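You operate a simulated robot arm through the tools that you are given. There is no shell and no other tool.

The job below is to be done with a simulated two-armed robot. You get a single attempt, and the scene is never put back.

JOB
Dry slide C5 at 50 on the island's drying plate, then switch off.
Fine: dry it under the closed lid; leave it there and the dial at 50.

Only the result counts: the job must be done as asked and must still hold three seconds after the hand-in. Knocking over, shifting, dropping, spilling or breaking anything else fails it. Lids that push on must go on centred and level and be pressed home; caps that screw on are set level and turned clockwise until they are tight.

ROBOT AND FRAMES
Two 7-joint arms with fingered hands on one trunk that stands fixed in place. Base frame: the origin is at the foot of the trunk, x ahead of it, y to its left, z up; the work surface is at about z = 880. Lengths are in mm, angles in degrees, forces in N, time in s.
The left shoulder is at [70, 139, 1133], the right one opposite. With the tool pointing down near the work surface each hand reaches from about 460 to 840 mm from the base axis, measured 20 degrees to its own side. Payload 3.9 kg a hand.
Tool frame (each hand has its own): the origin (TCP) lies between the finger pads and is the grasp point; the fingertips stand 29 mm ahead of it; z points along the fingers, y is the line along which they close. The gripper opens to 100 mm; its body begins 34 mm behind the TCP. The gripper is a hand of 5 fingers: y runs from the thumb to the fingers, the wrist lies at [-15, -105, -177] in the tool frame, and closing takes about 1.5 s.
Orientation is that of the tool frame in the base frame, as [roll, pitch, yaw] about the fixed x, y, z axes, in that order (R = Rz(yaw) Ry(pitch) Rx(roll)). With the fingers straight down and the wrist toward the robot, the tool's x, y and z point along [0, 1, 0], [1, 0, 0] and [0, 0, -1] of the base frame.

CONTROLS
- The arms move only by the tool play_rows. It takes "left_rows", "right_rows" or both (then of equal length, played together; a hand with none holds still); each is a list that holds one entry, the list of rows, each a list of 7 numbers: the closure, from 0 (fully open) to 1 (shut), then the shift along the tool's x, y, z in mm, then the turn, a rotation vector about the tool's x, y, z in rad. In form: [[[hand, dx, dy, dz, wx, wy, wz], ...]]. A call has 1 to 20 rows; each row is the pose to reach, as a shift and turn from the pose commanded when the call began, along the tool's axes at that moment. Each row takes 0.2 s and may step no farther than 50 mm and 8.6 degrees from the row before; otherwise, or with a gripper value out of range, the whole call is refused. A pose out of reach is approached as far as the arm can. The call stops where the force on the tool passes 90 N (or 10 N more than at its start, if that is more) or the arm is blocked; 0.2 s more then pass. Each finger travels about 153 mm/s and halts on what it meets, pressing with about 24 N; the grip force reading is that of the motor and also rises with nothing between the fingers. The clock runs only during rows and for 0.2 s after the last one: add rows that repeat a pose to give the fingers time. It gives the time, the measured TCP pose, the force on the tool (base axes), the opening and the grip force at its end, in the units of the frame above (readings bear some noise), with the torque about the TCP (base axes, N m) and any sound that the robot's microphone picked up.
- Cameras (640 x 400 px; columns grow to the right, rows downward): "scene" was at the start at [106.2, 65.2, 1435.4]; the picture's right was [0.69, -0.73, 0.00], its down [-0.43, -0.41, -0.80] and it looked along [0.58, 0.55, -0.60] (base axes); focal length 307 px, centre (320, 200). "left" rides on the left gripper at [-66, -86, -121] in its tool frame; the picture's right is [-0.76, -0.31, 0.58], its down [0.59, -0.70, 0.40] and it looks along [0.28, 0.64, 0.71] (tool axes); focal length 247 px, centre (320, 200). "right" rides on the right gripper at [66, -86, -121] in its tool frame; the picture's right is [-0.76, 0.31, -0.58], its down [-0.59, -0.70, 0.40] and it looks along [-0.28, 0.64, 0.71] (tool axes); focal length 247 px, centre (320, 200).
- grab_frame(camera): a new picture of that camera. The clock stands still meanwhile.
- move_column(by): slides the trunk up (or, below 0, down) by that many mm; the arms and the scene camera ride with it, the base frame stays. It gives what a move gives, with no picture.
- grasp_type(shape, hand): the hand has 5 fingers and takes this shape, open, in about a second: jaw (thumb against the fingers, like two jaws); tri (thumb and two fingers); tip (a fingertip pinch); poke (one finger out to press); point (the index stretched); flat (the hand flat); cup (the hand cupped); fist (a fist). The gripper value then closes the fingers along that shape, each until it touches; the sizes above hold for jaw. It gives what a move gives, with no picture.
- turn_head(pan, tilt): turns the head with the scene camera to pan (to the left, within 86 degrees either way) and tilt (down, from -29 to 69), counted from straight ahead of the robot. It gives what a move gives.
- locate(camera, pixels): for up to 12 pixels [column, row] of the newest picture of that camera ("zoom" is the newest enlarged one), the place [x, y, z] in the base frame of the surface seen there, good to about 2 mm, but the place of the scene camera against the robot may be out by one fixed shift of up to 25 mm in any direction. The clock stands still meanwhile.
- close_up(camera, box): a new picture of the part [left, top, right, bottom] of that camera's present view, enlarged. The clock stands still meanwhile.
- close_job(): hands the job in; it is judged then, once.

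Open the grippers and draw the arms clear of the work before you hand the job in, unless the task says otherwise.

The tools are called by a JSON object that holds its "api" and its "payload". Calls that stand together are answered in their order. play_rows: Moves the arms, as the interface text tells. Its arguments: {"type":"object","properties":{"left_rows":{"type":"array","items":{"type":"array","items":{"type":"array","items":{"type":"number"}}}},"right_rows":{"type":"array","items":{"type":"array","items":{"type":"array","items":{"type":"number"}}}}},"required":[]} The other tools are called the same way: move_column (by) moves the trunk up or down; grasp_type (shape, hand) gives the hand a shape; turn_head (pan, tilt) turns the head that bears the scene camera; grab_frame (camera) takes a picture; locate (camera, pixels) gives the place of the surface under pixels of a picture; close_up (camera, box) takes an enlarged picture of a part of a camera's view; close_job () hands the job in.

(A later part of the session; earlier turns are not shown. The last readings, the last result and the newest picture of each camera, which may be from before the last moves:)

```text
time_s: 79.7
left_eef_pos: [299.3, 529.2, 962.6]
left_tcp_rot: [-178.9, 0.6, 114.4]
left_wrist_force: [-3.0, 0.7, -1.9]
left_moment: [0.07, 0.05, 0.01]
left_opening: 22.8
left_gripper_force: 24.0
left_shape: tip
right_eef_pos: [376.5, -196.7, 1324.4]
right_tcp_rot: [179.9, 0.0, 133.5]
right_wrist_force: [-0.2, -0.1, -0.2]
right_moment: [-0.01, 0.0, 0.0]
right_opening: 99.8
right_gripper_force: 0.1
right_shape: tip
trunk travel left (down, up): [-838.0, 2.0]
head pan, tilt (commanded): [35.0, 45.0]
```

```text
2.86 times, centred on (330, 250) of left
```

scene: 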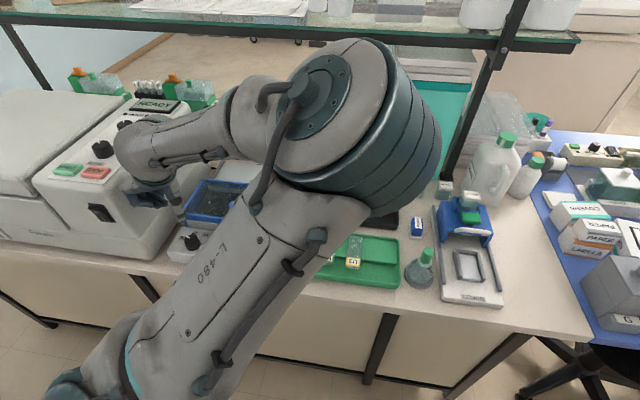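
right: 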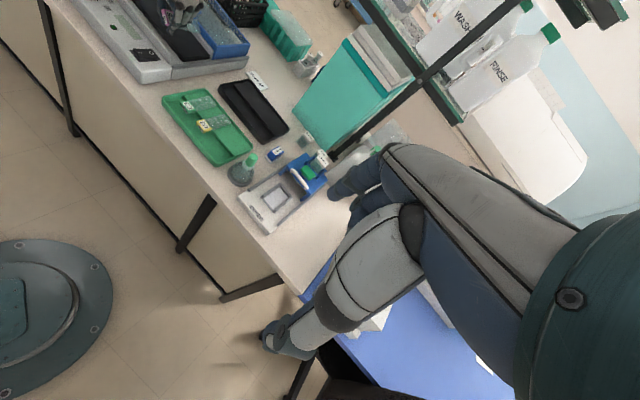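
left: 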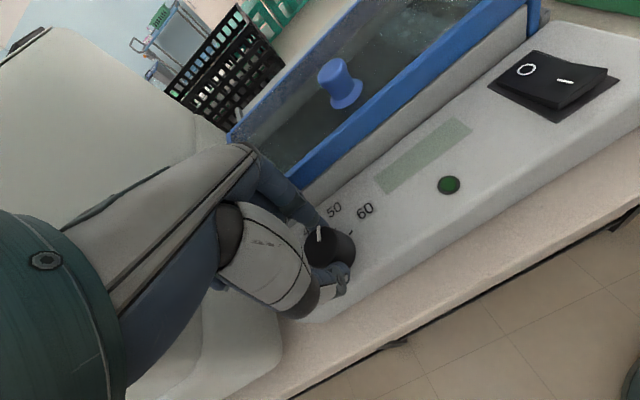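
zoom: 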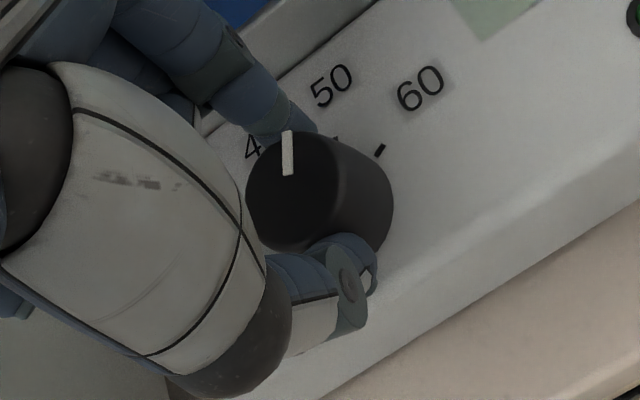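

The pointer should now face 50. I release, rise 80 mm, and check the dial from above.

{"api": "play_rows", "payload": {"left_rows": [[[0.7, 0, 0, 0, 0, 0, 0], [0.45, 0, 0, 0, 0, 0, 0], [0.3, 0, 0, 0, 0, 0, 0], [0.3, 0, 0, 0, 0, 0, 0], [0.3, 0, 0, -30, 0, 0, 0], [0.3, 0, 0, -70, 0, 0, 0], [0.3, 0, 0, -110, 0, 0, 0], [0.3, 0, 0, -110, 0, 0, 0]]]}}

{"api": "grab_frame", "payload": {"camera": "left"}}

{"api": "close_up", "payload": {"camera": "left", "box": [330, 200, 450, 300]}}

```text
time_s: 81.5
left_eef_pos: [298.6, 530.9, 1073.3]
left_tcp_rot: [-178.9, 0.5, 114.5]
left_wrist_force: [-0.8, 0.3, 0.3]
left_moment: [-0.04, -0.02, 0.0]
left_opening: 69.5
left_gripper_force: 0.1
left_shape: tip
right_eef_pos: [374.8, -197.2, 1324.4]
right_tcp_rot: [179.9, 0.0, 133.4]
right_wrist_force: [-0.4, 0.1, -0.6]
right_moment: [-0.05, 0.03, -0.01]
right_opening: 99.9
right_gripper_force: 0.1
right_shape: tip
trunk travel left (down, up): [-838.0, 2.0]
head pan, tilt (commanded): [35.0, 45.0]
```

```text
taken
```

left: 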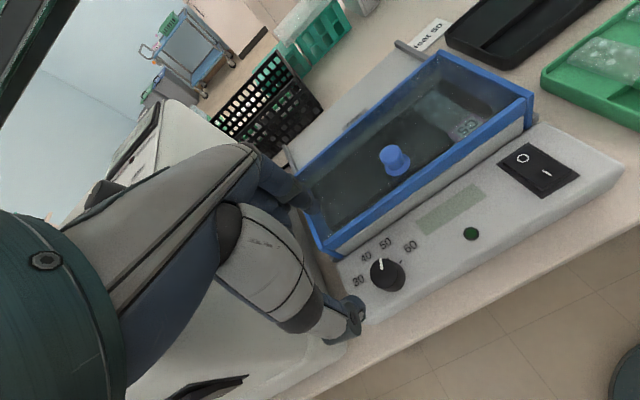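

```text
4.00 times, centred on (390, 250) of left
```

zoom: 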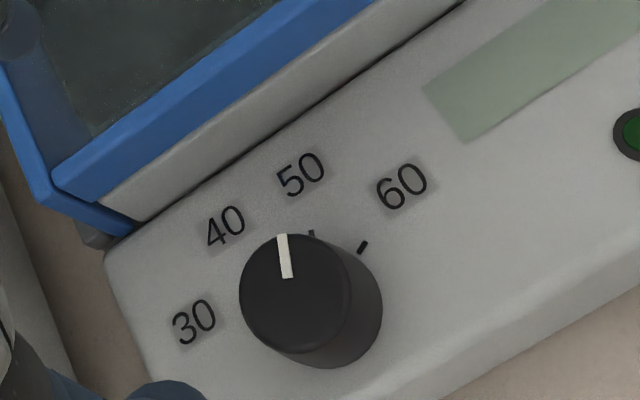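

Visually the pointer matches the 50 tick. I verify numerically.

{"api": "locate", "payload": {"camera": "zoom", "pixels": [[281, 240], [284, 255], [288, 275], [312, 234], [363, 247], [300, 175], [225, 228], [402, 187], [193, 322], [295, 293], [250, 280], [340, 290]]}}

{"api": "close_up", "payload": {"camera": "scene", "box": [150, 180, 310, 290]}}

```text
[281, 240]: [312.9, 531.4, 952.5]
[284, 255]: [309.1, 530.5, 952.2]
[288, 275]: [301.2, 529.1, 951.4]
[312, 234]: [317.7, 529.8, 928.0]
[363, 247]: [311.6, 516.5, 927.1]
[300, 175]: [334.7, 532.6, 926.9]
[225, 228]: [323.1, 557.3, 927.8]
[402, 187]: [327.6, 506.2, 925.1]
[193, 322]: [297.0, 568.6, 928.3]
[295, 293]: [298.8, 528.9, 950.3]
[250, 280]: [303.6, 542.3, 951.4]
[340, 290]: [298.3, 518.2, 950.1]
```

```text
3.64 times, centred on (230, 235) of scene
```

zoom: 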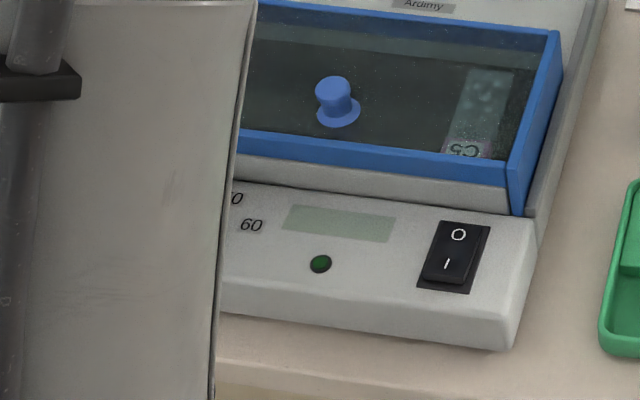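

The pointer is within about 1–2° of the 50 tick. Next the rocker: I move over it and take the "poke" shape to press the I side at ≈(375,379).

{"api": "play_rows", "payload": {"left_rows": [[[0.3, -35, 1.5, 0, 0, 0, 0], [0.3, -70, 3, 0, 0, 0, 0], [0.3, -105, 4.5, 0, 0, 0, 0], [0.3, -140, 6, 0, 0, 0, 0], [0.3, -170, 7, 0, 0, 0, 0], [0.3, -170, 7, 0, 0, 0, 0]]]}}

{"api": "grasp_type", "payload": {"shape": "poke", "hand": "left"}}

{"api": "grab_frame", "payload": {"camera": "left"}}

{"api": "grab_frame", "payload": {"camera": "right"}}

{"api": "grab_frame", "payload": {"camera": "scene"}}

```text
time_s: 82.9
left_eef_pos: [373.9, 378.7, 1070.9]
left_tcp_rot: [-178.4, 1.4, 114.8]
left_wrist_force: [-0.8, 0.0, 0.0]
left_moment: [-0.02, 0.04, -0.02]
left_opening: 69.5
left_gripper_force: 0.1
left_shape: tip
right_eef_pos: [375.6, -196.0, 1326.0]
right_tcp_rot: [-179.9, 0.1, 133.6]
right_wrist_force: [0.2, 0.3, 0.8]
right_moment: [-0.01, -0.02, -0.03]
right_opening: 100.0
right_gripper_force: 0.0
right_shape: tip
trunk travel left (down, up): [-838.0, 2.0]
head pan, tilt (commanded): [35.0, 45.0]
```

```text
time_s: 83.8
left_eef_pos: [375.8, 374.6, 1072.8]
left_tcp_rot: [-178.6, 1.4, 114.5]
left_wrist_force: [0.0, 0.8, -0.3]
left_moment: [0.04, -0.02, 0.03]
left_opening: 0.2
left_gripper_force: 0.1
left_shape: poke
right_eef_pos: [377.3, -197.5, 1325.7]
right_tcp_rot: [180.0, 0.0, 133.6]
right_wrist_force: [-0.7, 0.1, 1.1]
right_moment: [0.03, -0.05, -0.01]
right_opening: 99.9
right_gripper_force: 0.1
right_shape: tip
trunk travel left (down, up): [-838.0, 2.0]
head pan, tilt (commanded): [35.0, 45.0]
```

```text
taken
```

left: 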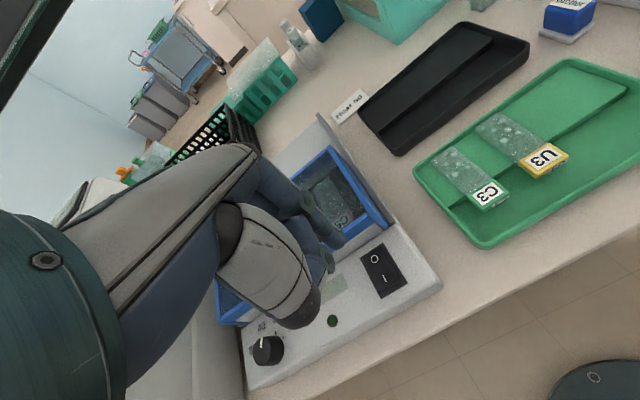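

```text
taken
```

right: 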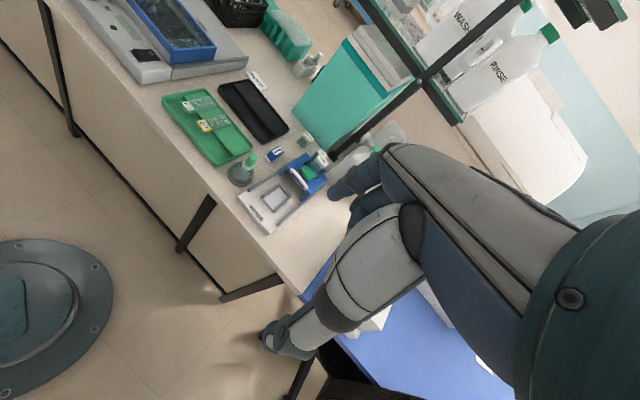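

```text
taken
```

scene: 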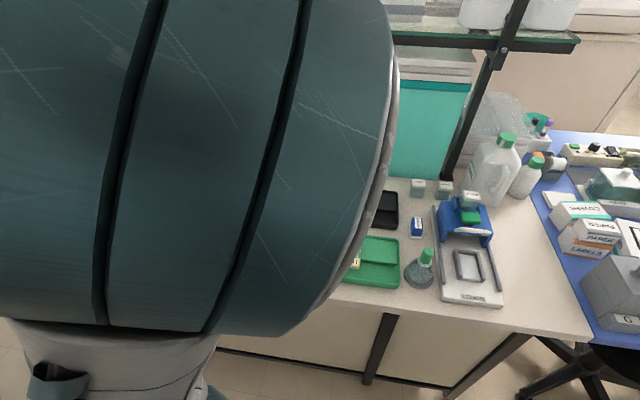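

In poke shape the index points out; I zoom on it in the left view near (325,240).

{"api": "close_up", "payload": {"camera": "left", "box": [230, 180, 430, 340]}}

{"api": "locate", "payload": {"camera": "left", "pixels": [[330, 240], [333, 245], [325, 232], [315, 215], [330, 270], [325, 262], [305, 195], [376, 259], [384, 279], [370, 255], [395, 285], [333, 321]]}}

```text
2.50 times, centred on (330, 260) of left
```

zoom: 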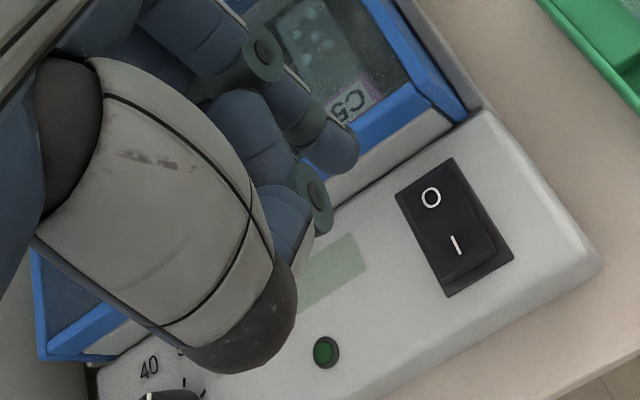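

```text
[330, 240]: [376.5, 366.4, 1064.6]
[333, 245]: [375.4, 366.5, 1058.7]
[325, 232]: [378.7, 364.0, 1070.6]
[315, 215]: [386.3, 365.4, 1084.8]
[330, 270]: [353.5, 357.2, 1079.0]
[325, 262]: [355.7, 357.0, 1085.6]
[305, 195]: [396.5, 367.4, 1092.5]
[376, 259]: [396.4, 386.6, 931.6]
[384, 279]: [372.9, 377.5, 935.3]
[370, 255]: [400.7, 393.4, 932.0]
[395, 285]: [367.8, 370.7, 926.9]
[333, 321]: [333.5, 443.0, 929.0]
```

The index tip sits nearly on the TCP axis. I align it over the "I" mark (374,378.5) and descend 80 mm, still above the switch.

{"api": "play_rows", "payload": {"left_rows": [[[0, 3.5, -0.5, 20, 0, 0, 0], [0, 7, -1, 45, 0, 0, 0], [0, 7, -1, 65, 0, 0, 0], [0, 7, -1, 80, 0, 0, 0], [0, 7, -1, 80, 0, 0, 0], [0, 7, -1, 80, 0, 0, 0]]]}}

{"api": "grab_frame", "payload": {"camera": "left"}}

{"api": "close_up", "payload": {"camera": "left", "box": [260, 180, 420, 320]}}

```text
time_s: 85.2
left_eef_pos: [374.9, 384.6, 994.2]
left_tcp_rot: [-178.9, 0.4, 114.4]
left_wrist_force: [0.0, 0.2, 0.0]
left_moment: [-0.03, -0.02, 0.02]
left_opening: 0.0
left_gripper_force: 0.0
left_shape: poke
left hand out of reach, approached as far as the arm can: row 2, 3
right_eef_pos: [376.2, -197.6, 1324.7]
right_tcp_rot: [179.9, 0.0, 133.5]
right_wrist_force: [0.2, 0.4, -0.5]
right_moment: [-0.02, -0.01, 0.05]
right_opening: 99.9
right_gripper_force: 0.1
right_shape: tip
trunk travel left (down, up): [-838.0, 2.0]
head pan, tilt (commanded): [35.0, 45.0]
```

```text
taken
```

left: 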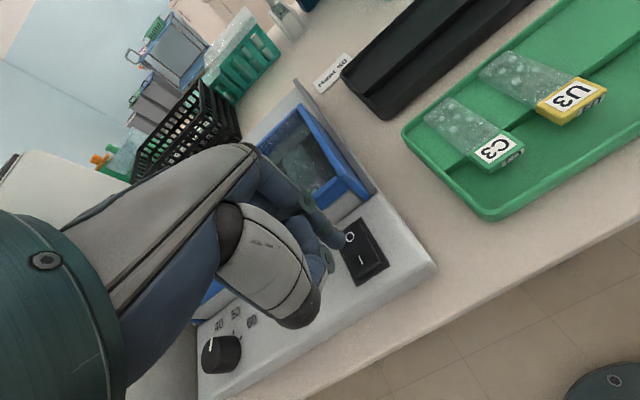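

```text
2.86 times, centred on (340, 250) of left
```

zoom: 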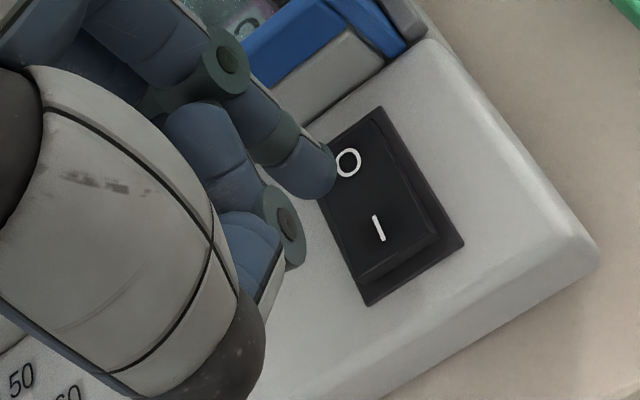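

I locate the index tip and the rocker marks in this zoom.

{"api": "locate", "payload": {"camera": "zoom", "pixels": [[325, 185], [330, 175], [318, 195], [310, 190], [378, 228], [348, 162], [295, 245], [290, 220], [265, 290], [440, 225], [370, 275], [400, 130]]}}

```text
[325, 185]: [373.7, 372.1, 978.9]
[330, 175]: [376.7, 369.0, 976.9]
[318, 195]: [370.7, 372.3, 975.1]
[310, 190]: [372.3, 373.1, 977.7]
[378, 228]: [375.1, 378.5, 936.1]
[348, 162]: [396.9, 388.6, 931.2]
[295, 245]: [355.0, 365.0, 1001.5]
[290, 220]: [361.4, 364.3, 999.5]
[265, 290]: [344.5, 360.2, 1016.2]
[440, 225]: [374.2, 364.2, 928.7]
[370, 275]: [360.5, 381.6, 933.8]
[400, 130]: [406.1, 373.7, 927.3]
```

The tip is over the "I" mark (≈(376,378)), about 36 mm above it. I descend to 30 mm, then press a few mm.

{"api": "play_rows", "payload": {"left_rows": [[[0, 0, 0, 12, 0, 0, 0], [0, 0, 0, 24, 0, 0, 0], [0, 0, 0, 31, 0, 0, 0], [0, 0, 0, 34, 0, 0, 0], [0, 0, 0, 36, 0, 0, 0], [0, 0, 0, 38, 0, 0, 0], [0, 0, 0, 40, 0, 0, 0]]]}}

{"api": "close_up", "payload": {"camera": "left", "box": [260, 180, 420, 320]}}

```text
time_s: 86.8
left_eef_pos: [371.8, 381.5, 958.5]
left_tcp_rot: [-179.6, 0.6, 114.5]
left_wrist_force: [5.7, 6.5, 45.4]
left_moment: [0.3, -0.01, -0.02]
left_opening: 0.0
left_gripper_force: 0.0
left_shape: poke
right_eef_pos: [373.2, -200.1, 1326.1]
right_tcp_rot: [179.7, -0.1, 133.5]
right_wrist_force: [-0.3, 0.3, -0.6]
right_moment: [-0.04, -0.01, -0.02]
right_opening: 99.9
right_gripper_force: 0.0
right_shape: tip
trunk travel left (down, up): [-838.0, 2.0]
head pan, tilt (commanded): [35.0, 45.0]
```

```text
2.86 times, centred on (340, 250) of left
```

zoom: 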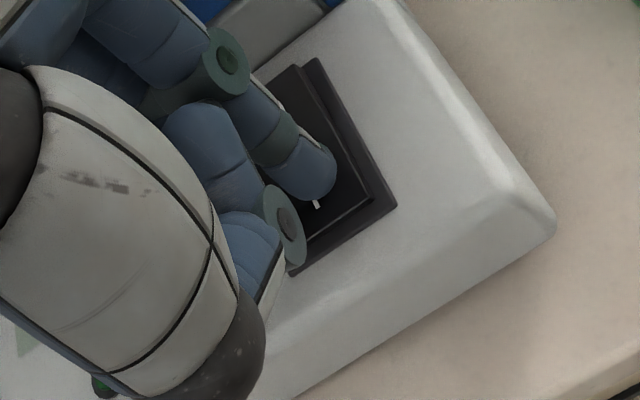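

45 N reached on the switch, contact just behind the "I". I lift and look at rocker, lamp and display.

{"api": "play_rows", "payload": {"left_rows": [[[0, 0, 0, -10, 0, 0, 0], [0, 0, 0, -30, 0, 0, 0], [0, 0, 0, -50, 0, 0, 0], [0, 0, 0, -50, 0, 0, 0]]]}}

{"api": "grab_frame", "payload": {"camera": "left"}}

{"api": "close_up", "payload": {"camera": "left", "box": [200, 200, 440, 390]}}

{"api": "close_up", "payload": {"camera": "right", "box": [70, 0, 250, 110]}}

```text
time_s: 87.8
left_eef_pos: [375.7, 386.3, 1002.9]
left_tcp_rot: [-178.7, 0.5, 114.4]
left_wrist_force: [-0.8, -0.6, -0.4]
left_moment: [-0.03, -0.02, 0.01]
left_opening: 0.0
left_gripper_force: 0.1
left_shape: poke
left hand out of reach, approached as far as the arm can: row 3, 4
right_eef_pos: [377.0, -196.4, 1324.6]
right_tcp_rot: [-180.0, 0.0, 133.5]
right_wrist_force: [-0.1, -0.1, 0.3]
right_moment: [0.01, -0.01, 0.0]
right_opening: 99.9
right_gripper_force: 0.1
right_shape: tip
trunk travel left (down, up): [-838.0, 2.0]
head pan, tilt (commanded): [35.0, 45.0]
```

```text
taken
```

left: 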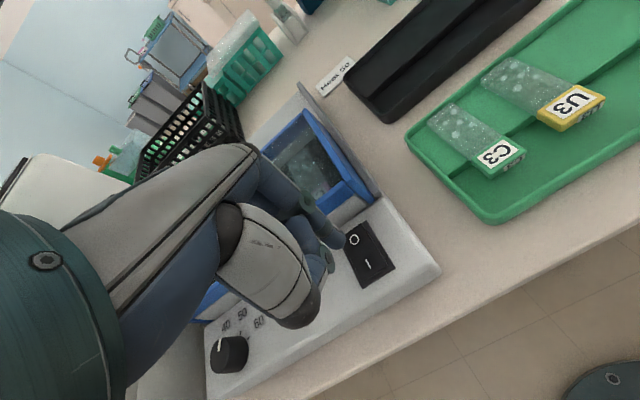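

```text
2.11 times, centred on (320, 295) of left
```

zoom: 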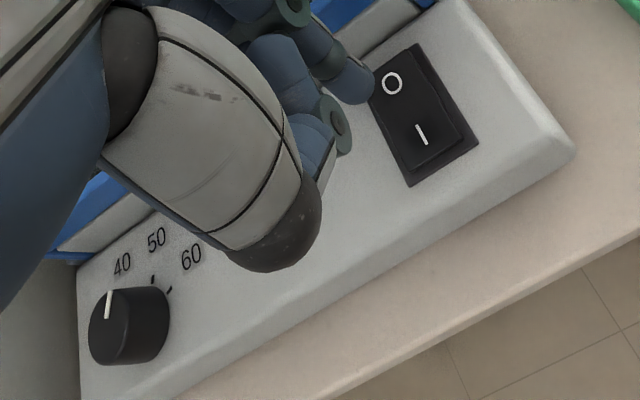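

```text
3.56 times, centred on (160, 55) of right
```

zoom: 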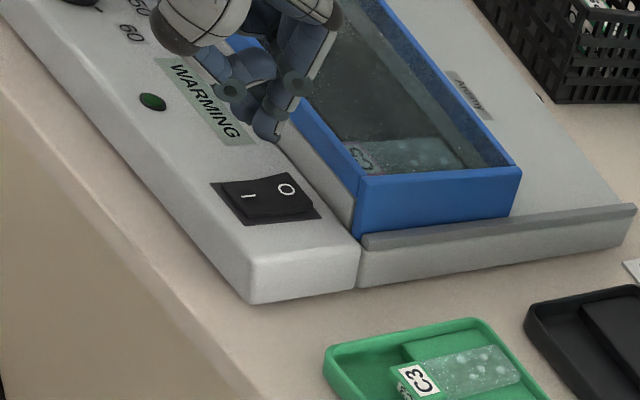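

The display reads "WARMING": the dryer is on. I wait 4 s holding still and look again.

{"api": "play_rows", "payload": {"left_rows": [[[0, 0, 0, 0, 0, 0, 0], [0, 0, 0, 0, 0, 0, 0], [0, 0, 0, 0, 0, 0, 0], [0, 0, 0, 0, 0, 0, 0], [0, 0, 0, 0, 0, 0, 0], [0, 0, 0, 0, 0, 0, 0], [0, 0, 0, 0, 0, 0, 0], [0, 0, 0, 0, 0, 0, 0], [0, 0, 0, 0, 0, 0, 0], [0, 0, 0, 0, 0, 0, 0], [0, 0, 0, 0, 0, 0, 0], [0, 0, 0, 0, 0, 0, 0], [0, 0, 0, 0, 0, 0, 0], [0, 0, 0, 0, 0, 0, 0], [0, 0, 0, 0, 0, 0, 0], [0, 0, 0, 0, 0, 0, 0], [0, 0, 0, 0, 0, 0, 0], [0, 0, 0, 0, 0, 0, 0], [0, 0, 0, 0, 0, 0, 0], [0, 0, 0, 0, 0, 0, 0]]]}}

{"api": "close_up", "payload": {"camera": "right", "box": [70, 0, 250, 110]}}

```text
time_s: 92.0
left_eef_pos: [375.8, 385.8, 1004.2]
left_tcp_rot: [-178.9, 0.6, 114.5]
left_wrist_force: [0.2, -0.9, 0.1]
left_moment: [-0.03, 0.01, -0.01]
left_opening: 0.0
left_gripper_force: 0.1
left_shape: poke
right_eef_pos: [377.4, -197.0, 1324.0]
right_tcp_rot: [179.9, 0.0, 133.6]
right_wrist_force: [-0.2, 1.0, 0.0]
right_moment: [-0.01, 0.01, 0.02]
right_opening: 99.5
right_gripper_force: 0.1
right_shape: tip
trunk travel left (down, up): [-838.0, 2.0]
head pan, tilt (commanded): [35.0, 45.0]
```

```text
3.56 times, centred on (160, 55) of right
```

zoom: 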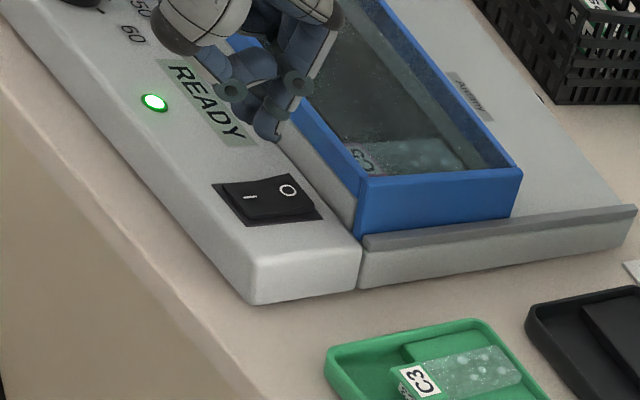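

Now "READY" with the lamp lit: it has reached temperature; droplets on the slide are still visible through the lid. I wait 3 s and check the slide.

{"api": "play_rows", "payload": {"left_rows": [[[0, 0, 0, 0, 0, 0, 0], [0, 0, 0, 0, 0, 0, 0], [0, 0, 0, 0, 0, 0, 0], [0, 0, 0, 0, 0, 0, 0], [0, 0, 0, 0, 0, 0, 0], [0, 0, 0, 0, 0, 0, 0], [0, 0, 0, 0, 0, 0, 0], [0, 0, 0, 0, 0, 0, 0], [0, 0, 0, 0, 0, 0, 0], [0, 0, 0, 0, 0, 0, 0], [0, 0, 0, 0, 0, 0, 0], [0, 0, 0, 0, 0, 0, 0], [0, 0, 0, 0, 0, 0, 0], [0, 0, 0, 0, 0, 0, 0]]]}}

{"api": "close_up", "payload": {"camera": "right", "box": [70, 0, 250, 110]}}

{"api": "close_up", "payload": {"camera": "left", "box": [240, 90, 400, 220]}}

```text
time_s: 95.0
left_eef_pos: [374.7, 385.4, 1004.2]
left_tcp_rot: [-178.7, 0.6, 114.4]
left_wrist_force: [-0.6, -0.6, 0.0]
left_moment: [-0.02, 0.02, -0.01]
left_opening: 0.0
left_gripper_force: 0.0
left_shape: poke
right_eef_pos: [375.4, -197.0, 1327.1]
right_tcp_rot: [179.9, 0.0, 133.5]
right_wrist_force: [0.6, 0.4, -0.8]
right_moment: [-0.01, 0.01, 0.02]
right_opening: 99.8
right_gripper_force: 0.1
right_shape: tip
trunk travel left (down, up): [-838.0, 2.0]
head pan, tilt (commanded): [35.0, 45.0]
```

```text
3.56 times, centred on (160, 55) of right
```

zoom: 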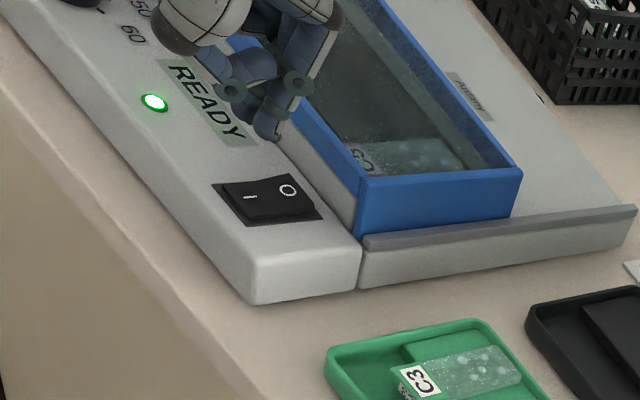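

```text
3.08 times, centred on (320, 155) of left
```

zoom: 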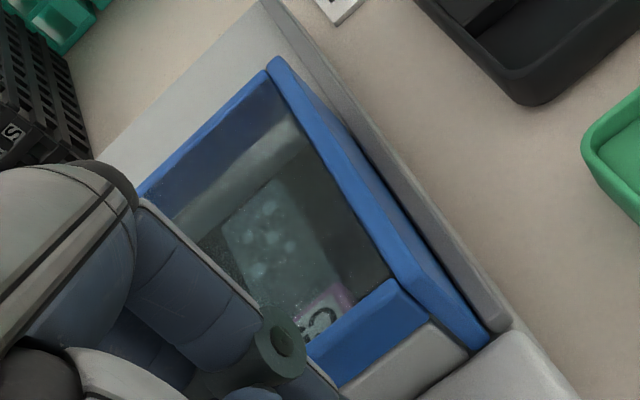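

"READY" persists and droplets are still visible through the lid. I keep waiting in 4 s steps, watching droplets and display.

{"api": "play_rows", "payload": {"left_rows": [[[0, 0, 0, 0, 0, 0, 0], [0, 0, 0, 0, 0, 0, 0], [0, 0, 0, 0, 0, 0, 0], [0, 0, 0, 0, 0, 0, 0], [0, 0, 0, 0, 0, 0, 0], [0, 0, 0, 0, 0, 0, 0], [0, 0, 0, 0, 0, 0, 0], [0, 0, 0, 0, 0, 0, 0], [0, 0, 0, 0, 0, 0, 0], [0, 0, 0, 0, 0, 0, 0], [0, 0, 0, 0, 0, 0, 0], [0, 0, 0, 0, 0, 0, 0], [0, 0, 0, 0, 0, 0, 0], [0, 0, 0, 0, 0, 0, 0], [0, 0, 0, 0, 0, 0, 0], [0, 0, 0, 0, 0, 0, 0], [0, 0, 0, 0, 0, 0, 0], [0, 0, 0, 0, 0, 0, 0], [0, 0, 0, 0, 0, 0, 0], [0, 0, 0, 0, 0, 0, 0]]]}}

{"api": "close_up", "payload": {"camera": "right", "box": [130, 15, 240, 85]}}

{"api": "close_up", "payload": {"camera": "left", "box": [240, 90, 400, 220]}}

```text
time_s: 99.2
left_eef_pos: [375.1, 384.7, 1004.2]
left_tcp_rot: [-178.8, 0.7, 114.4]
left_wrist_force: [0.4, -0.5, -0.5]
left_moment: [0.0, 0.02, -0.01]
left_opening: 0.0
left_gripper_force: 0.0
left_shape: poke
right_eef_pos: [376.5, -196.8, 1324.4]
right_tcp_rot: [179.9, 0.0, 133.5]
right_wrist_force: [0.4, 0.2, -0.3]
right_moment: [0.01, 0.04, -0.01]
right_opening: 99.9
right_gripper_force: 0.1
right_shape: tip
trunk travel left (down, up): [-838.0, 2.0]
head pan, tilt (commanded): [35.0, 45.0]
```

```text
5.71 times, centred on (185, 50) of right
```

zoom: 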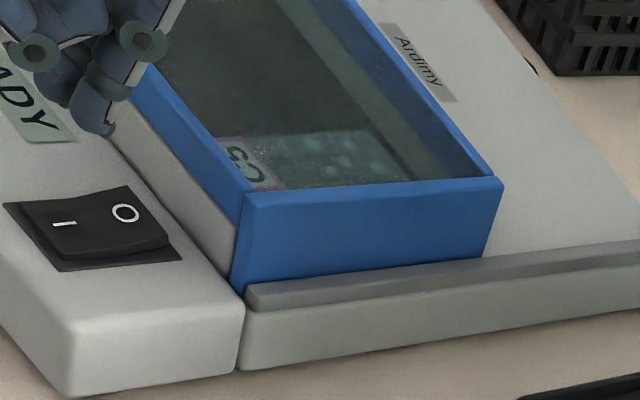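

```text
3.08 times, centred on (320, 155) of left
```

zoom: 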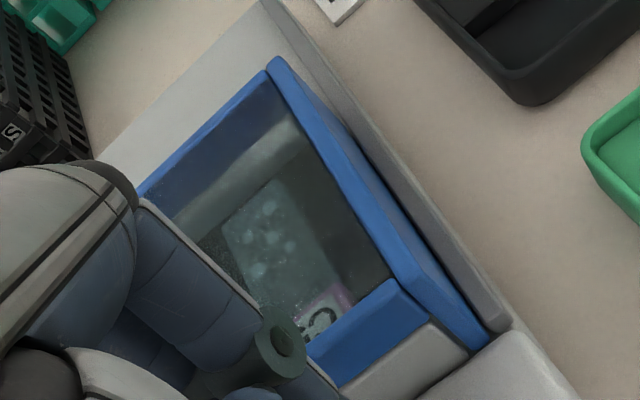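

Display still READY, droplets unchanged so far. I continue waiting and monitoring for any change or sound.

{"api": "play_rows", "payload": {"left_rows": [[[0, 0, 0, 0, 0, 0, 0], [0, 0, 0, 0, 0, 0, 0], [0, 0, 0, 0, 0, 0, 0], [0, 0, 0, 0, 0, 0, 0], [0, 0, 0, 0, 0, 0, 0], [0, 0, 0, 0, 0, 0, 0], [0, 0, 0, 0, 0, 0, 0], [0, 0, 0, 0, 0, 0, 0], [0, 0, 0, 0, 0, 0, 0], [0, 0, 0, 0, 0, 0, 0], [0, 0, 0, 0, 0, 0, 0], [0, 0, 0, 0, 0, 0, 0], [0, 0, 0, 0, 0, 0, 0], [0, 0, 0, 0, 0, 0, 0], [0, 0, 0, 0, 0, 0, 0], [0, 0, 0, 0, 0, 0, 0], [0, 0, 0, 0, 0, 0, 0], [0, 0, 0, 0, 0, 0, 0], [0, 0, 0, 0, 0, 0, 0], [0, 0, 0, 0, 0, 0, 0]]]}}

{"api": "close_up", "payload": {"camera": "right", "box": [90, 0, 240, 85]}}

{"api": "close_up", "payload": {"camera": "left", "box": [240, 90, 400, 220]}}

```text
time_s: 103.4
left_eef_pos: [373.6, 384.8, 1003.4]
left_tcp_rot: [-178.8, 0.6, 114.4]
left_wrist_force: [0.4, -0.3, 0.0]
left_moment: [0.01, -0.04, -0.01]
left_opening: 0.0
left_gripper_force: 0.1
left_shape: poke
right_eef_pos: [376.7, -196.6, 1324.5]
right_tcp_rot: [179.9, 0.0, 133.4]
right_wrist_force: [0.7, 0.0, 0.3]
right_moment: [0.0, -0.02, -0.01]
right_opening: 99.6
right_gripper_force: 0.0
right_shape: tip
trunk travel left (down, up): [-838.0, 2.0]
head pan, tilt (commanded): [35.0, 45.0]
```

```text
4.27 times, centred on (165, 42) of right
```

zoom: 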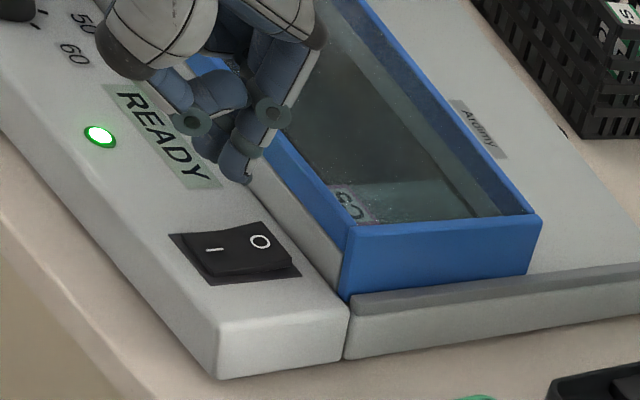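

```text
3.08 times, centred on (320, 155) of left
```

zoom: 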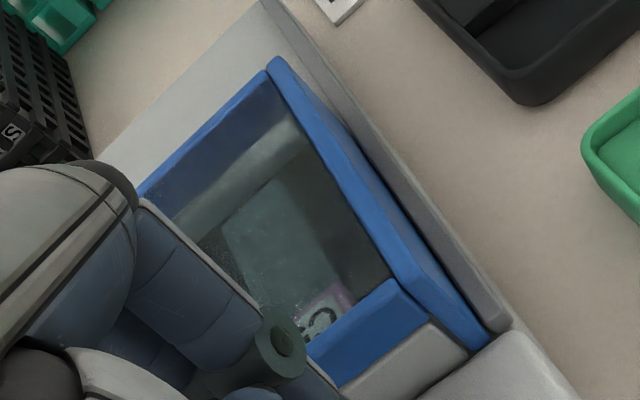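

The droplets have disappeared: C5 is dry. I hold 1 s more while moving the fingertip 23 mm over the "O" side, then take a look before pressing.

{"api": "play_rows", "payload": {"left_rows": [[[0, 0, 8, 0, 0, 0, 0], [0, 0, 16, 0, 0, 0, 0], [0, 0, 23, 0, 0, 0, 0], [0, 0, 23, 12, 0, 0, 0], [0, 0, 23, 22, 0, 0, 0], [0, 0, 23, 22, 0, 0, 0], [0, 0, 23, 22, 0, 0, 0]]]}}

{"api": "grab_frame", "payload": {"camera": "left"}}

{"api": "close_up", "payload": {"camera": "left", "box": [260, 180, 420, 320]}}

{"api": "close_up", "payload": {"camera": "right", "box": [90, 0, 240, 85]}}

```text
time_s: 105.0
left_eef_pos: [395.6, 395.2, 978.6]
left_tcp_rot: [-178.9, 0.5, 114.4]
left_wrist_force: [-0.6, -0.9, 0.5]
left_moment: [-0.02, 0.0, 0.03]
left_opening: 0.1
left_gripper_force: 0.0
left_shape: poke
right_eef_pos: [376.3, -197.1, 1326.1]
right_tcp_rot: [179.9, 0.0, 133.6]
right_wrist_force: [0.4, 0.4, 0.8]
right_moment: [0.0, -0.02, 0.0]
right_opening: 100.0
right_gripper_force: 0.3
right_shape: tip
trunk travel left (down, up): [-838.0, 2.0]
head pan, tilt (commanded): [35.0, 45.0]
```

```text
taken
```

left: 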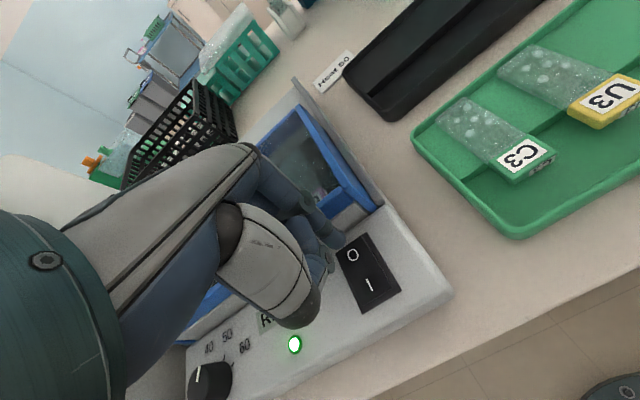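

```text
2.86 times, centred on (340, 250) of left
```

zoom: 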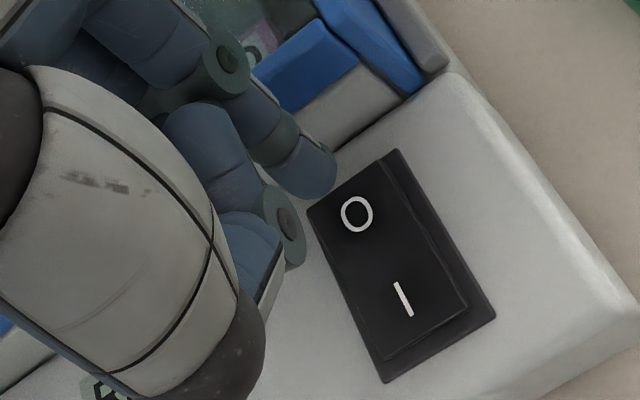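

```text
4.27 times, centred on (165, 42) of right
```

zoom: 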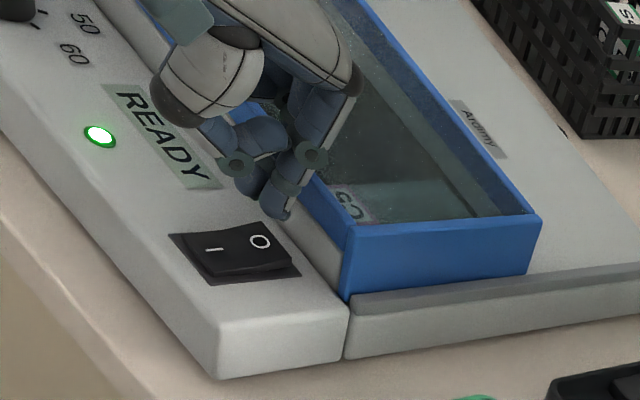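

Before pressing near the lid wall, I check the index tip and the joint positions (zoom (228,60)) for clearance to the lid front (u≈550, top 970).

{"api": "locate", "payload": {"camera": "zoom", "pixels": [[325, 185], [318, 192], [330, 175], [228, 60], [240, 85], [262, 110], [290, 140], [305, 60], [330, 110], [356, 213], [403, 298], [285, 220]]}}

```text
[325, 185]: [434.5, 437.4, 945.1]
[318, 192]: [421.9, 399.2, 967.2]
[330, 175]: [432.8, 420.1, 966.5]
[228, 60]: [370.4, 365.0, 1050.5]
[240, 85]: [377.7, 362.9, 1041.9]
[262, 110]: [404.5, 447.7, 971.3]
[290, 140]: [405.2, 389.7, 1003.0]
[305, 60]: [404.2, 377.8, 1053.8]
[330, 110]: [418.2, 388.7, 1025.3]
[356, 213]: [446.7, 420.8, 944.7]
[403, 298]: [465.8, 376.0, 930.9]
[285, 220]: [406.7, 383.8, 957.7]
```

That used the right-camera zoom; I repeat with the left frame's own pixels.

{"api": "locate", "payload": {"camera": "left", "pixels": [[341.5, 244], [339.3, 247], [344, 241], [307.8, 201], [312, 210], [319.7, 218.5], [329.5, 229], [352.6, 254.6], [369, 284.3], [327, 263], [345, 225], [350, 215]]}}

```text
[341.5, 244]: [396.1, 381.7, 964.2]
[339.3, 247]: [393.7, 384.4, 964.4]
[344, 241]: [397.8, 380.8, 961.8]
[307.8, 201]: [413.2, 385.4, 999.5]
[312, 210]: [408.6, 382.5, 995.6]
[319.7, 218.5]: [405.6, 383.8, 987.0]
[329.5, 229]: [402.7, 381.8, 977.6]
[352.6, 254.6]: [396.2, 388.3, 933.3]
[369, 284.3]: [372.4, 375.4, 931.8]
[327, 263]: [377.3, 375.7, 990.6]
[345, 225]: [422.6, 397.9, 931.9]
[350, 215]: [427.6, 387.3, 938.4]
```

The tip is centred on O (≈(398,388)); the index joint passes ~5 mm from the lid wall, so I back off 3 mm toward the panel centre and press down.

{"api": "play_rows", "payload": {"left_rows": [[[0, 0, -3, 8, 0, 0, 0], [0, 0, -3, 17, 0, 0, 0], [0, 0, -3, 21, 0, 0, 0], [0, 0, -3, 23, 0, 0, 0], [0, 0, -3, 25, 0, 0, 0], [0, 0, -3, 27, 0, 0, 0]]]}}

{"api": "close_up", "payload": {"camera": "right", "box": [90, 0, 240, 85]}}

```text
time_s: 106.4
left_eef_pos: [394.9, 393.0, 959.5]
left_tcp_rot: [-179.8, 0.5, 114.5]
left_wrist_force: [9.8, 9.7, 43.1]
left_moment: [0.46, 0.0, -0.12]
left_opening: 0.0
left_gripper_force: 0.0
left_shape: poke
right_eef_pos: [374.5, -198.9, 1326.2]
right_tcp_rot: [179.8, 0.0, 133.4]
right_wrist_force: [-0.6, 0.3, 0.0]
right_moment: [-0.01, 0.01, -0.01]
right_opening: 99.8
right_gripper_force: 0.0
right_shape: tip
trunk travel left (down, up): [-838.0, 2.0]
head pan, tilt (commanded): [35.0, 45.0]
```

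```text
4.27 times, centred on (165, 42) of right
```

zoom: 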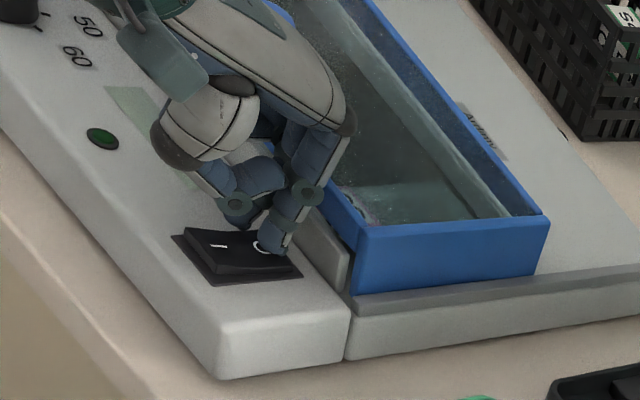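

Lamp and display are off: switched off. But the lid's front-right corner moved from about (342,300) to (352,293) – the finger joint nudged it back a few mm. I lift off first, then re-close it.

{"api": "play_rows", "payload": {"left_rows": [[[0, 0, 0, -6, 0, 0, 0], [0, 0, -2, -14, 0, 0, 0], [0, 0, -6, -30, 0, 0, 0], [0, 0, -12, -55, 0, 0, 0], [0, 0, -20, -85, 0, 0, 0], [0, 0, -20, -105, 0, 0, 0], [0, 0, -20, -105, 0, 0, 0]]]}}

{"api": "grab_frame", "payload": {"camera": "left"}}

{"api": "close_up", "payload": {"camera": "right", "box": [90, 0, 240, 85]}}

```text
time_s: 108.0
left_eef_pos: [374.4, 387.7, 1060.0]
left_tcp_rot: [-178.9, 0.6, 114.5]
left_wrist_force: [-0.1, 0.8, 1.3]
left_moment: [-0.01, 0.02, -0.02]
left_opening: 0.0
left_gripper_force: 0.0
left_shape: poke
right_eef_pos: [377.0, -196.9, 1325.7]
right_tcp_rot: [179.9, 0.0, 133.5]
right_wrist_force: [0.0, -0.3, 1.2]
right_moment: [-0.02, 0.02, -0.01]
right_opening: 100.1
right_gripper_force: 0.1
right_shape: tip
trunk travel left (down, up): [-838.0, 2.0]
head pan, tilt (commanded): [35.0, 45.0]
```

```text
taken
```

left: 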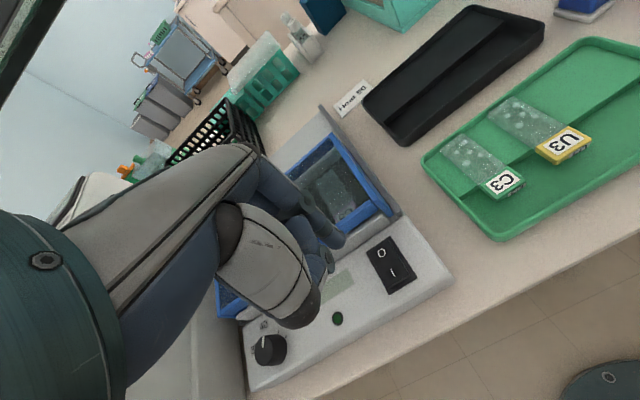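

```text
4.27 times, centred on (165, 42) of right
```

zoom: 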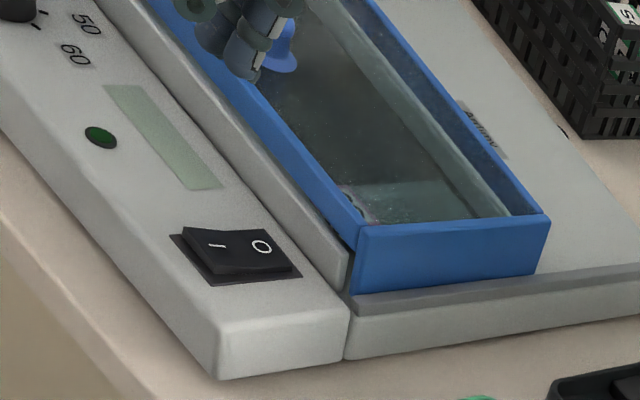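

Confirmed: power is off, but the lid now sits just behind the front bar. I take the tip shape again and go back above the knob to re-close it.

{"api": "grasp_type", "payload": {"shape": "tip", "hand": "left"}}

{"api": "play_rows", "payload": {"left_rows": [[[0.4, 20, 20, -10, 0, 0, 0], [0.4, 40, 40, -15, 0, 0, 0], [0.4, 60, 60, -15, 0, 0, 0], [0.4, 80, 80, -15, 0, 0, 0], [0.4, 80, 80, -15, 0, 0, 0], [0.4, 80, 80, -15, 0, 0, 0]]]}}

{"api": "grab_frame", "payload": {"camera": "left"}}

{"api": "close_up", "payload": {"camera": "left", "box": [290, 190, 490, 330]}}

```text
time_s: 108.9
left_eef_pos: [374.5, 387.7, 1059.1]
left_tcp_rot: [-178.9, 0.6, 114.4]
left_wrist_force: [-0.2, 0.3, -0.6]
left_moment: [0.01, 0.01, -0.01]
left_opening: 99.7
left_gripper_force: 0.1
left_shape: tip
right_eef_pos: [376.5, -196.6, 1325.6]
right_tcp_rot: [179.9, 0.0, 133.5]
right_wrist_force: [-0.8, 0.4, 0.2]
right_moment: [-0.01, -0.01, -0.01]
right_opening: 99.7
right_gripper_force: 0.0
right_shape: tip
trunk travel left (down, up): [-838.0, 2.0]
head pan, tilt (commanded): [35.0, 45.0]
```

```text
time_s: 110.3
left_eef_pos: [414.8, 491.8, 1071.2]
left_tcp_rot: [-178.9, 0.5, 114.4]
left_wrist_force: [-0.1, 0.7, -0.6]
left_moment: [-0.02, 0.03, 0.02]
left_opening: 60.1
left_gripper_force: 0.1
left_shape: tip
right_eef_pos: [376.4, -197.9, 1325.5]
right_tcp_rot: [179.9, 0.1, 133.5]
right_wrist_force: [0.0, 0.3, 0.6]
right_moment: [0.05, -0.01, 0.01]
right_opening: 99.8
right_gripper_force: 0.1
right_shape: tip
trunk travel left (down, up): [-838.0, 2.0]
head pan, tilt (commanded): [35.0, 45.0]
```

```text
taken
```

left: 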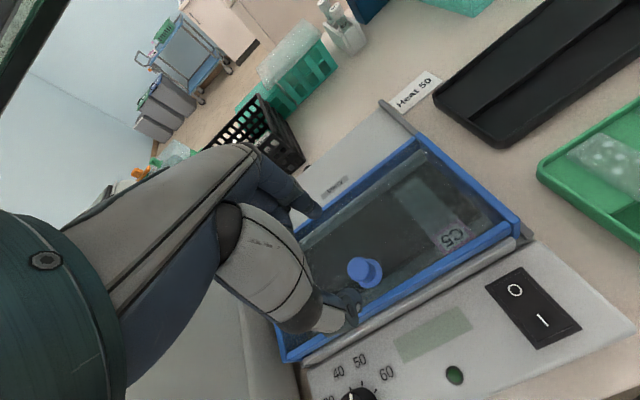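

```text
2.86 times, centred on (390, 260) of left
```

zoom: 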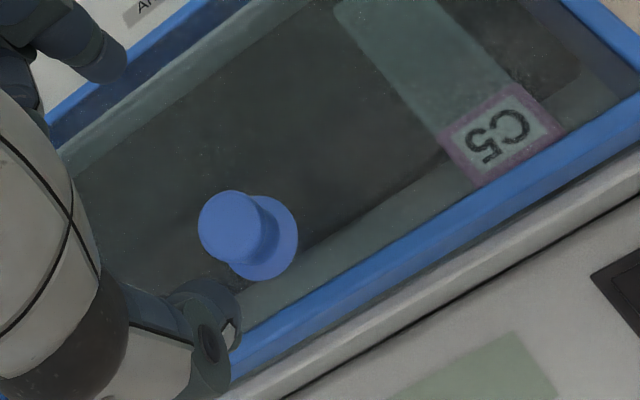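

C5 is visible dry in place. I locate the knob (left px ≈(359,270)) and lower onto it.

{"api": "locate", "payload": {"camera": "left", "pixels": [[359, 269.5], [363, 265], [355, 274], [362, 273], [375, 272], [440, 290], [420, 310], [520, 235]]}}

```text
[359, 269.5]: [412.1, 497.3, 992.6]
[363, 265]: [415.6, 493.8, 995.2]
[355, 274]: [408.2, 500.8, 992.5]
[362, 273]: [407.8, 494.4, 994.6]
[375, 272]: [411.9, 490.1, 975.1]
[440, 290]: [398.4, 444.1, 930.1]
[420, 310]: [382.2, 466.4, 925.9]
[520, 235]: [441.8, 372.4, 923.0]
```

Knob centre ≈(412,497). I shift to it, lower to the same grip height as before and close.

{"api": "play_rows", "payload": {"left_rows": [[[0.4, 2, 0, 20, 0, 0, 0], [0.4, 4, 0, 40, 0, 0, 0], [0.4, 4.5, 0, 56, 0, 0, 0], [0.4, 4.5, 0, 67, 0, 0, 0], [0.4, 4.5, 0, 67, 0, 0, 0], [0.6, 4.5, 0, 67, 0, 0, 0], [0.75, 4.5, 0, 67, 0, 0, 0], [0.9, 4.5, 0, 67, 0, 0, 0], [1, 4.5, 0, 67, 0, 0, 0], [1, 4.5, 0, 67, 0, 0, 0], [1, 4.5, 0, 67, 0, 0, 0]]]}}

{"api": "close_up", "payload": {"camera": "left", "box": [250, 180, 410, 320]}}

```text
time_s: 112.7
left_eef_pos: [411.6, 494.7, 1005.1]
left_tcp_rot: [-178.9, 0.5, 114.5]
left_wrist_force: [0.6, -4.6, -3.0]
left_moment: [-0.09, 0.0, -0.01]
left_opening: 11.5
left_gripper_force: 23.9
left_shape: tip
right_eef_pos: [376.3, -197.8, 1324.6]
right_tcp_rot: [179.9, 0.0, 133.5]
right_wrist_force: [-0.2, -0.1, -0.3]
right_moment: [-0.02, 0.01, 0.02]
right_opening: 99.6
right_gripper_force: 0.1
right_shape: tip
trunk travel left (down, up): [-838.0, 2.0]
head pan, tilt (commanded): [35.0, 45.0]
```

```text
2.86 times, centred on (330, 250) of left
```

zoom: 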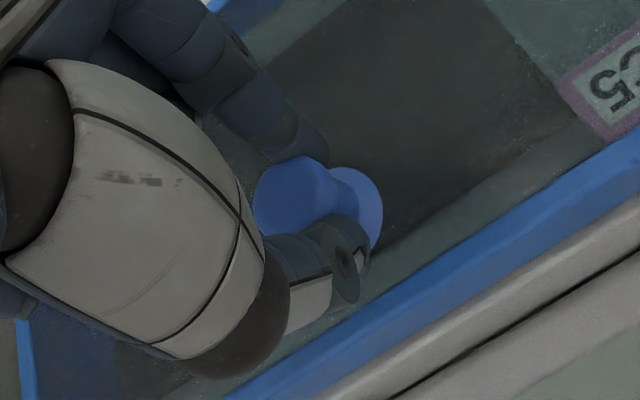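

Knob gripped again (11.5 mm, 24 N). I pull along −u in small steps until the stop is felt.

{"api": "play_rows", "payload": {"left_rows": [[[1, -0.5, -2, 0, 0, 0, 0], [1, -1, -4, 0, 0, 0, 0], [1, -1, -6, 0, 0, 0, 0], [1, -1, -8, 0, 0, 0, 0], [1, -1, -8, 0, 0, 0, 0]]]}}

{"api": "close_up", "payload": {"camera": "right", "box": [90, 0, 240, 85]}}

```text
time_s: 113.9
left_eef_pos: [406.3, 490.5, 1005.6]
left_tcp_rot: [-178.9, 0.6, 114.4]
left_wrist_force: [8.6, 1.0, -2.6]
left_moment: [0.05, -0.27, -0.03]
left_opening: 12.7
left_gripper_force: 24.8
left_shape: tip
right_eef_pos: [379.1, -196.9, 1323.2]
right_tcp_rot: [-180.0, 0.0, 133.4]
right_wrist_force: [-0.4, 0.4, -0.9]
right_moment: [0.0, -0.02, 0.02]
right_opening: 99.6
right_gripper_force: 0.1
right_shape: tip
trunk travel left (down, up): [-838.0, 2.0]
head pan, tilt (commanded): [35.0, 45.0]
```

```text
4.27 times, centred on (165, 42) of right
```

zoom: 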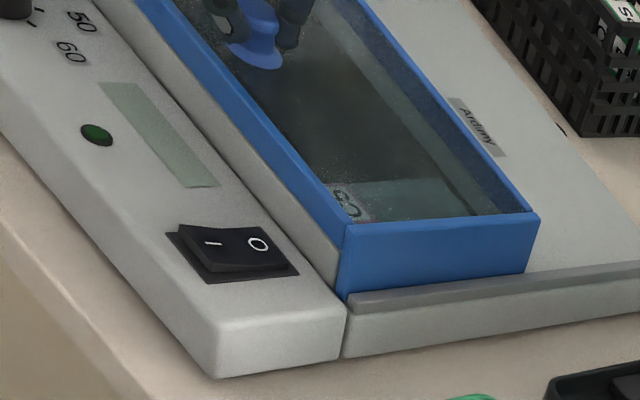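

The stop is felt again (≈9 N along u) and the lid corner is back at (340,300). I relax, open and rise straight up.

{"api": "play_rows", "payload": {"left_rows": [[[1, 0, 1.5, 0, 0, 0, 0], [0.8, 0, 1.5, 0, 0, 0, 0], [0.6, 0, 1.5, 0, 0, 0, 0], [0.45, 0, 1.5, 0, 0, 0, 0], [0.4, 0, 1.5, 0, 0, 0, 0], [0.4, 0, 1.5, 0, 0, 0, 0], [0.4, 0, 1.5, -15, 0, 0, 0], [0.4, 0, 1.5, -40, 0, 0, 0], [0.4, 0, 1.5, -75, 0, 0, 0], [0.4, 0, 1.5, -105, 0, 0, 0], [0.4, 0, 1.5, -105, 0, 0, 0]]]}}

{"api": "close_up", "payload": {"camera": "right", "box": [60, 0, 240, 100]}}

{"api": "grab_frame", "payload": {"camera": "left"}}

```text
time_s: 116.3
left_eef_pos: [409.5, 493.7, 1111.1]
left_tcp_rot: [-178.9, 0.6, 114.4]
left_wrist_force: [-0.3, 0.3, -0.2]
left_moment: [0.01, 0.02, -0.03]
left_opening: 59.8
left_gripper_force: 0.1
left_shape: tip
right_eef_pos: [377.0, -197.0, 1324.6]
right_tcp_rot: [179.9, 0.0, 133.5]
right_wrist_force: [-0.9, 0.2, 0.4]
right_moment: [-0.03, -0.02, -0.01]
right_opening: 99.6
right_gripper_force: 0.1
right_shape: tip
trunk travel left (down, up): [-838.0, 2.0]
head pan, tilt (commanded): [35.0, 45.0]
```

```text
3.56 times, centred on (150, 50) of right
```

zoom: 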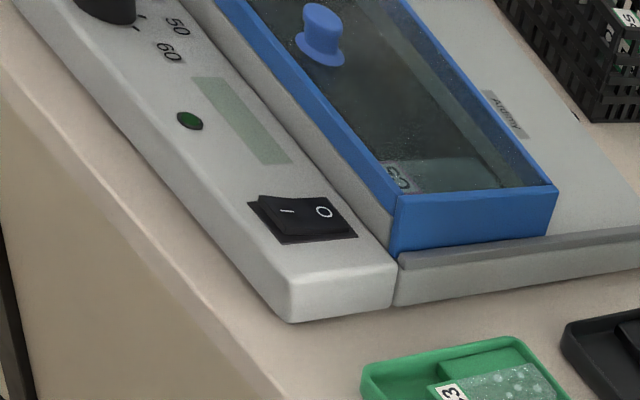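

```text
taken
```

left: 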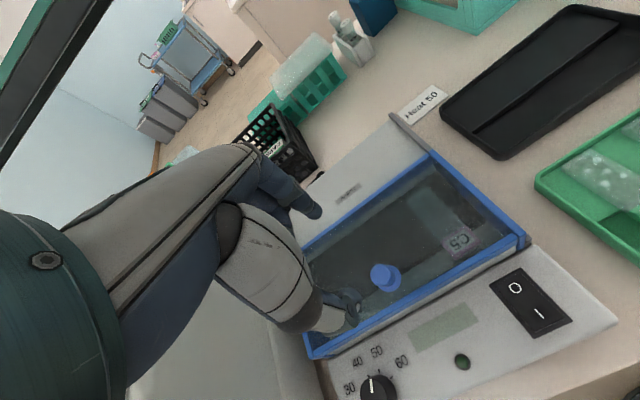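

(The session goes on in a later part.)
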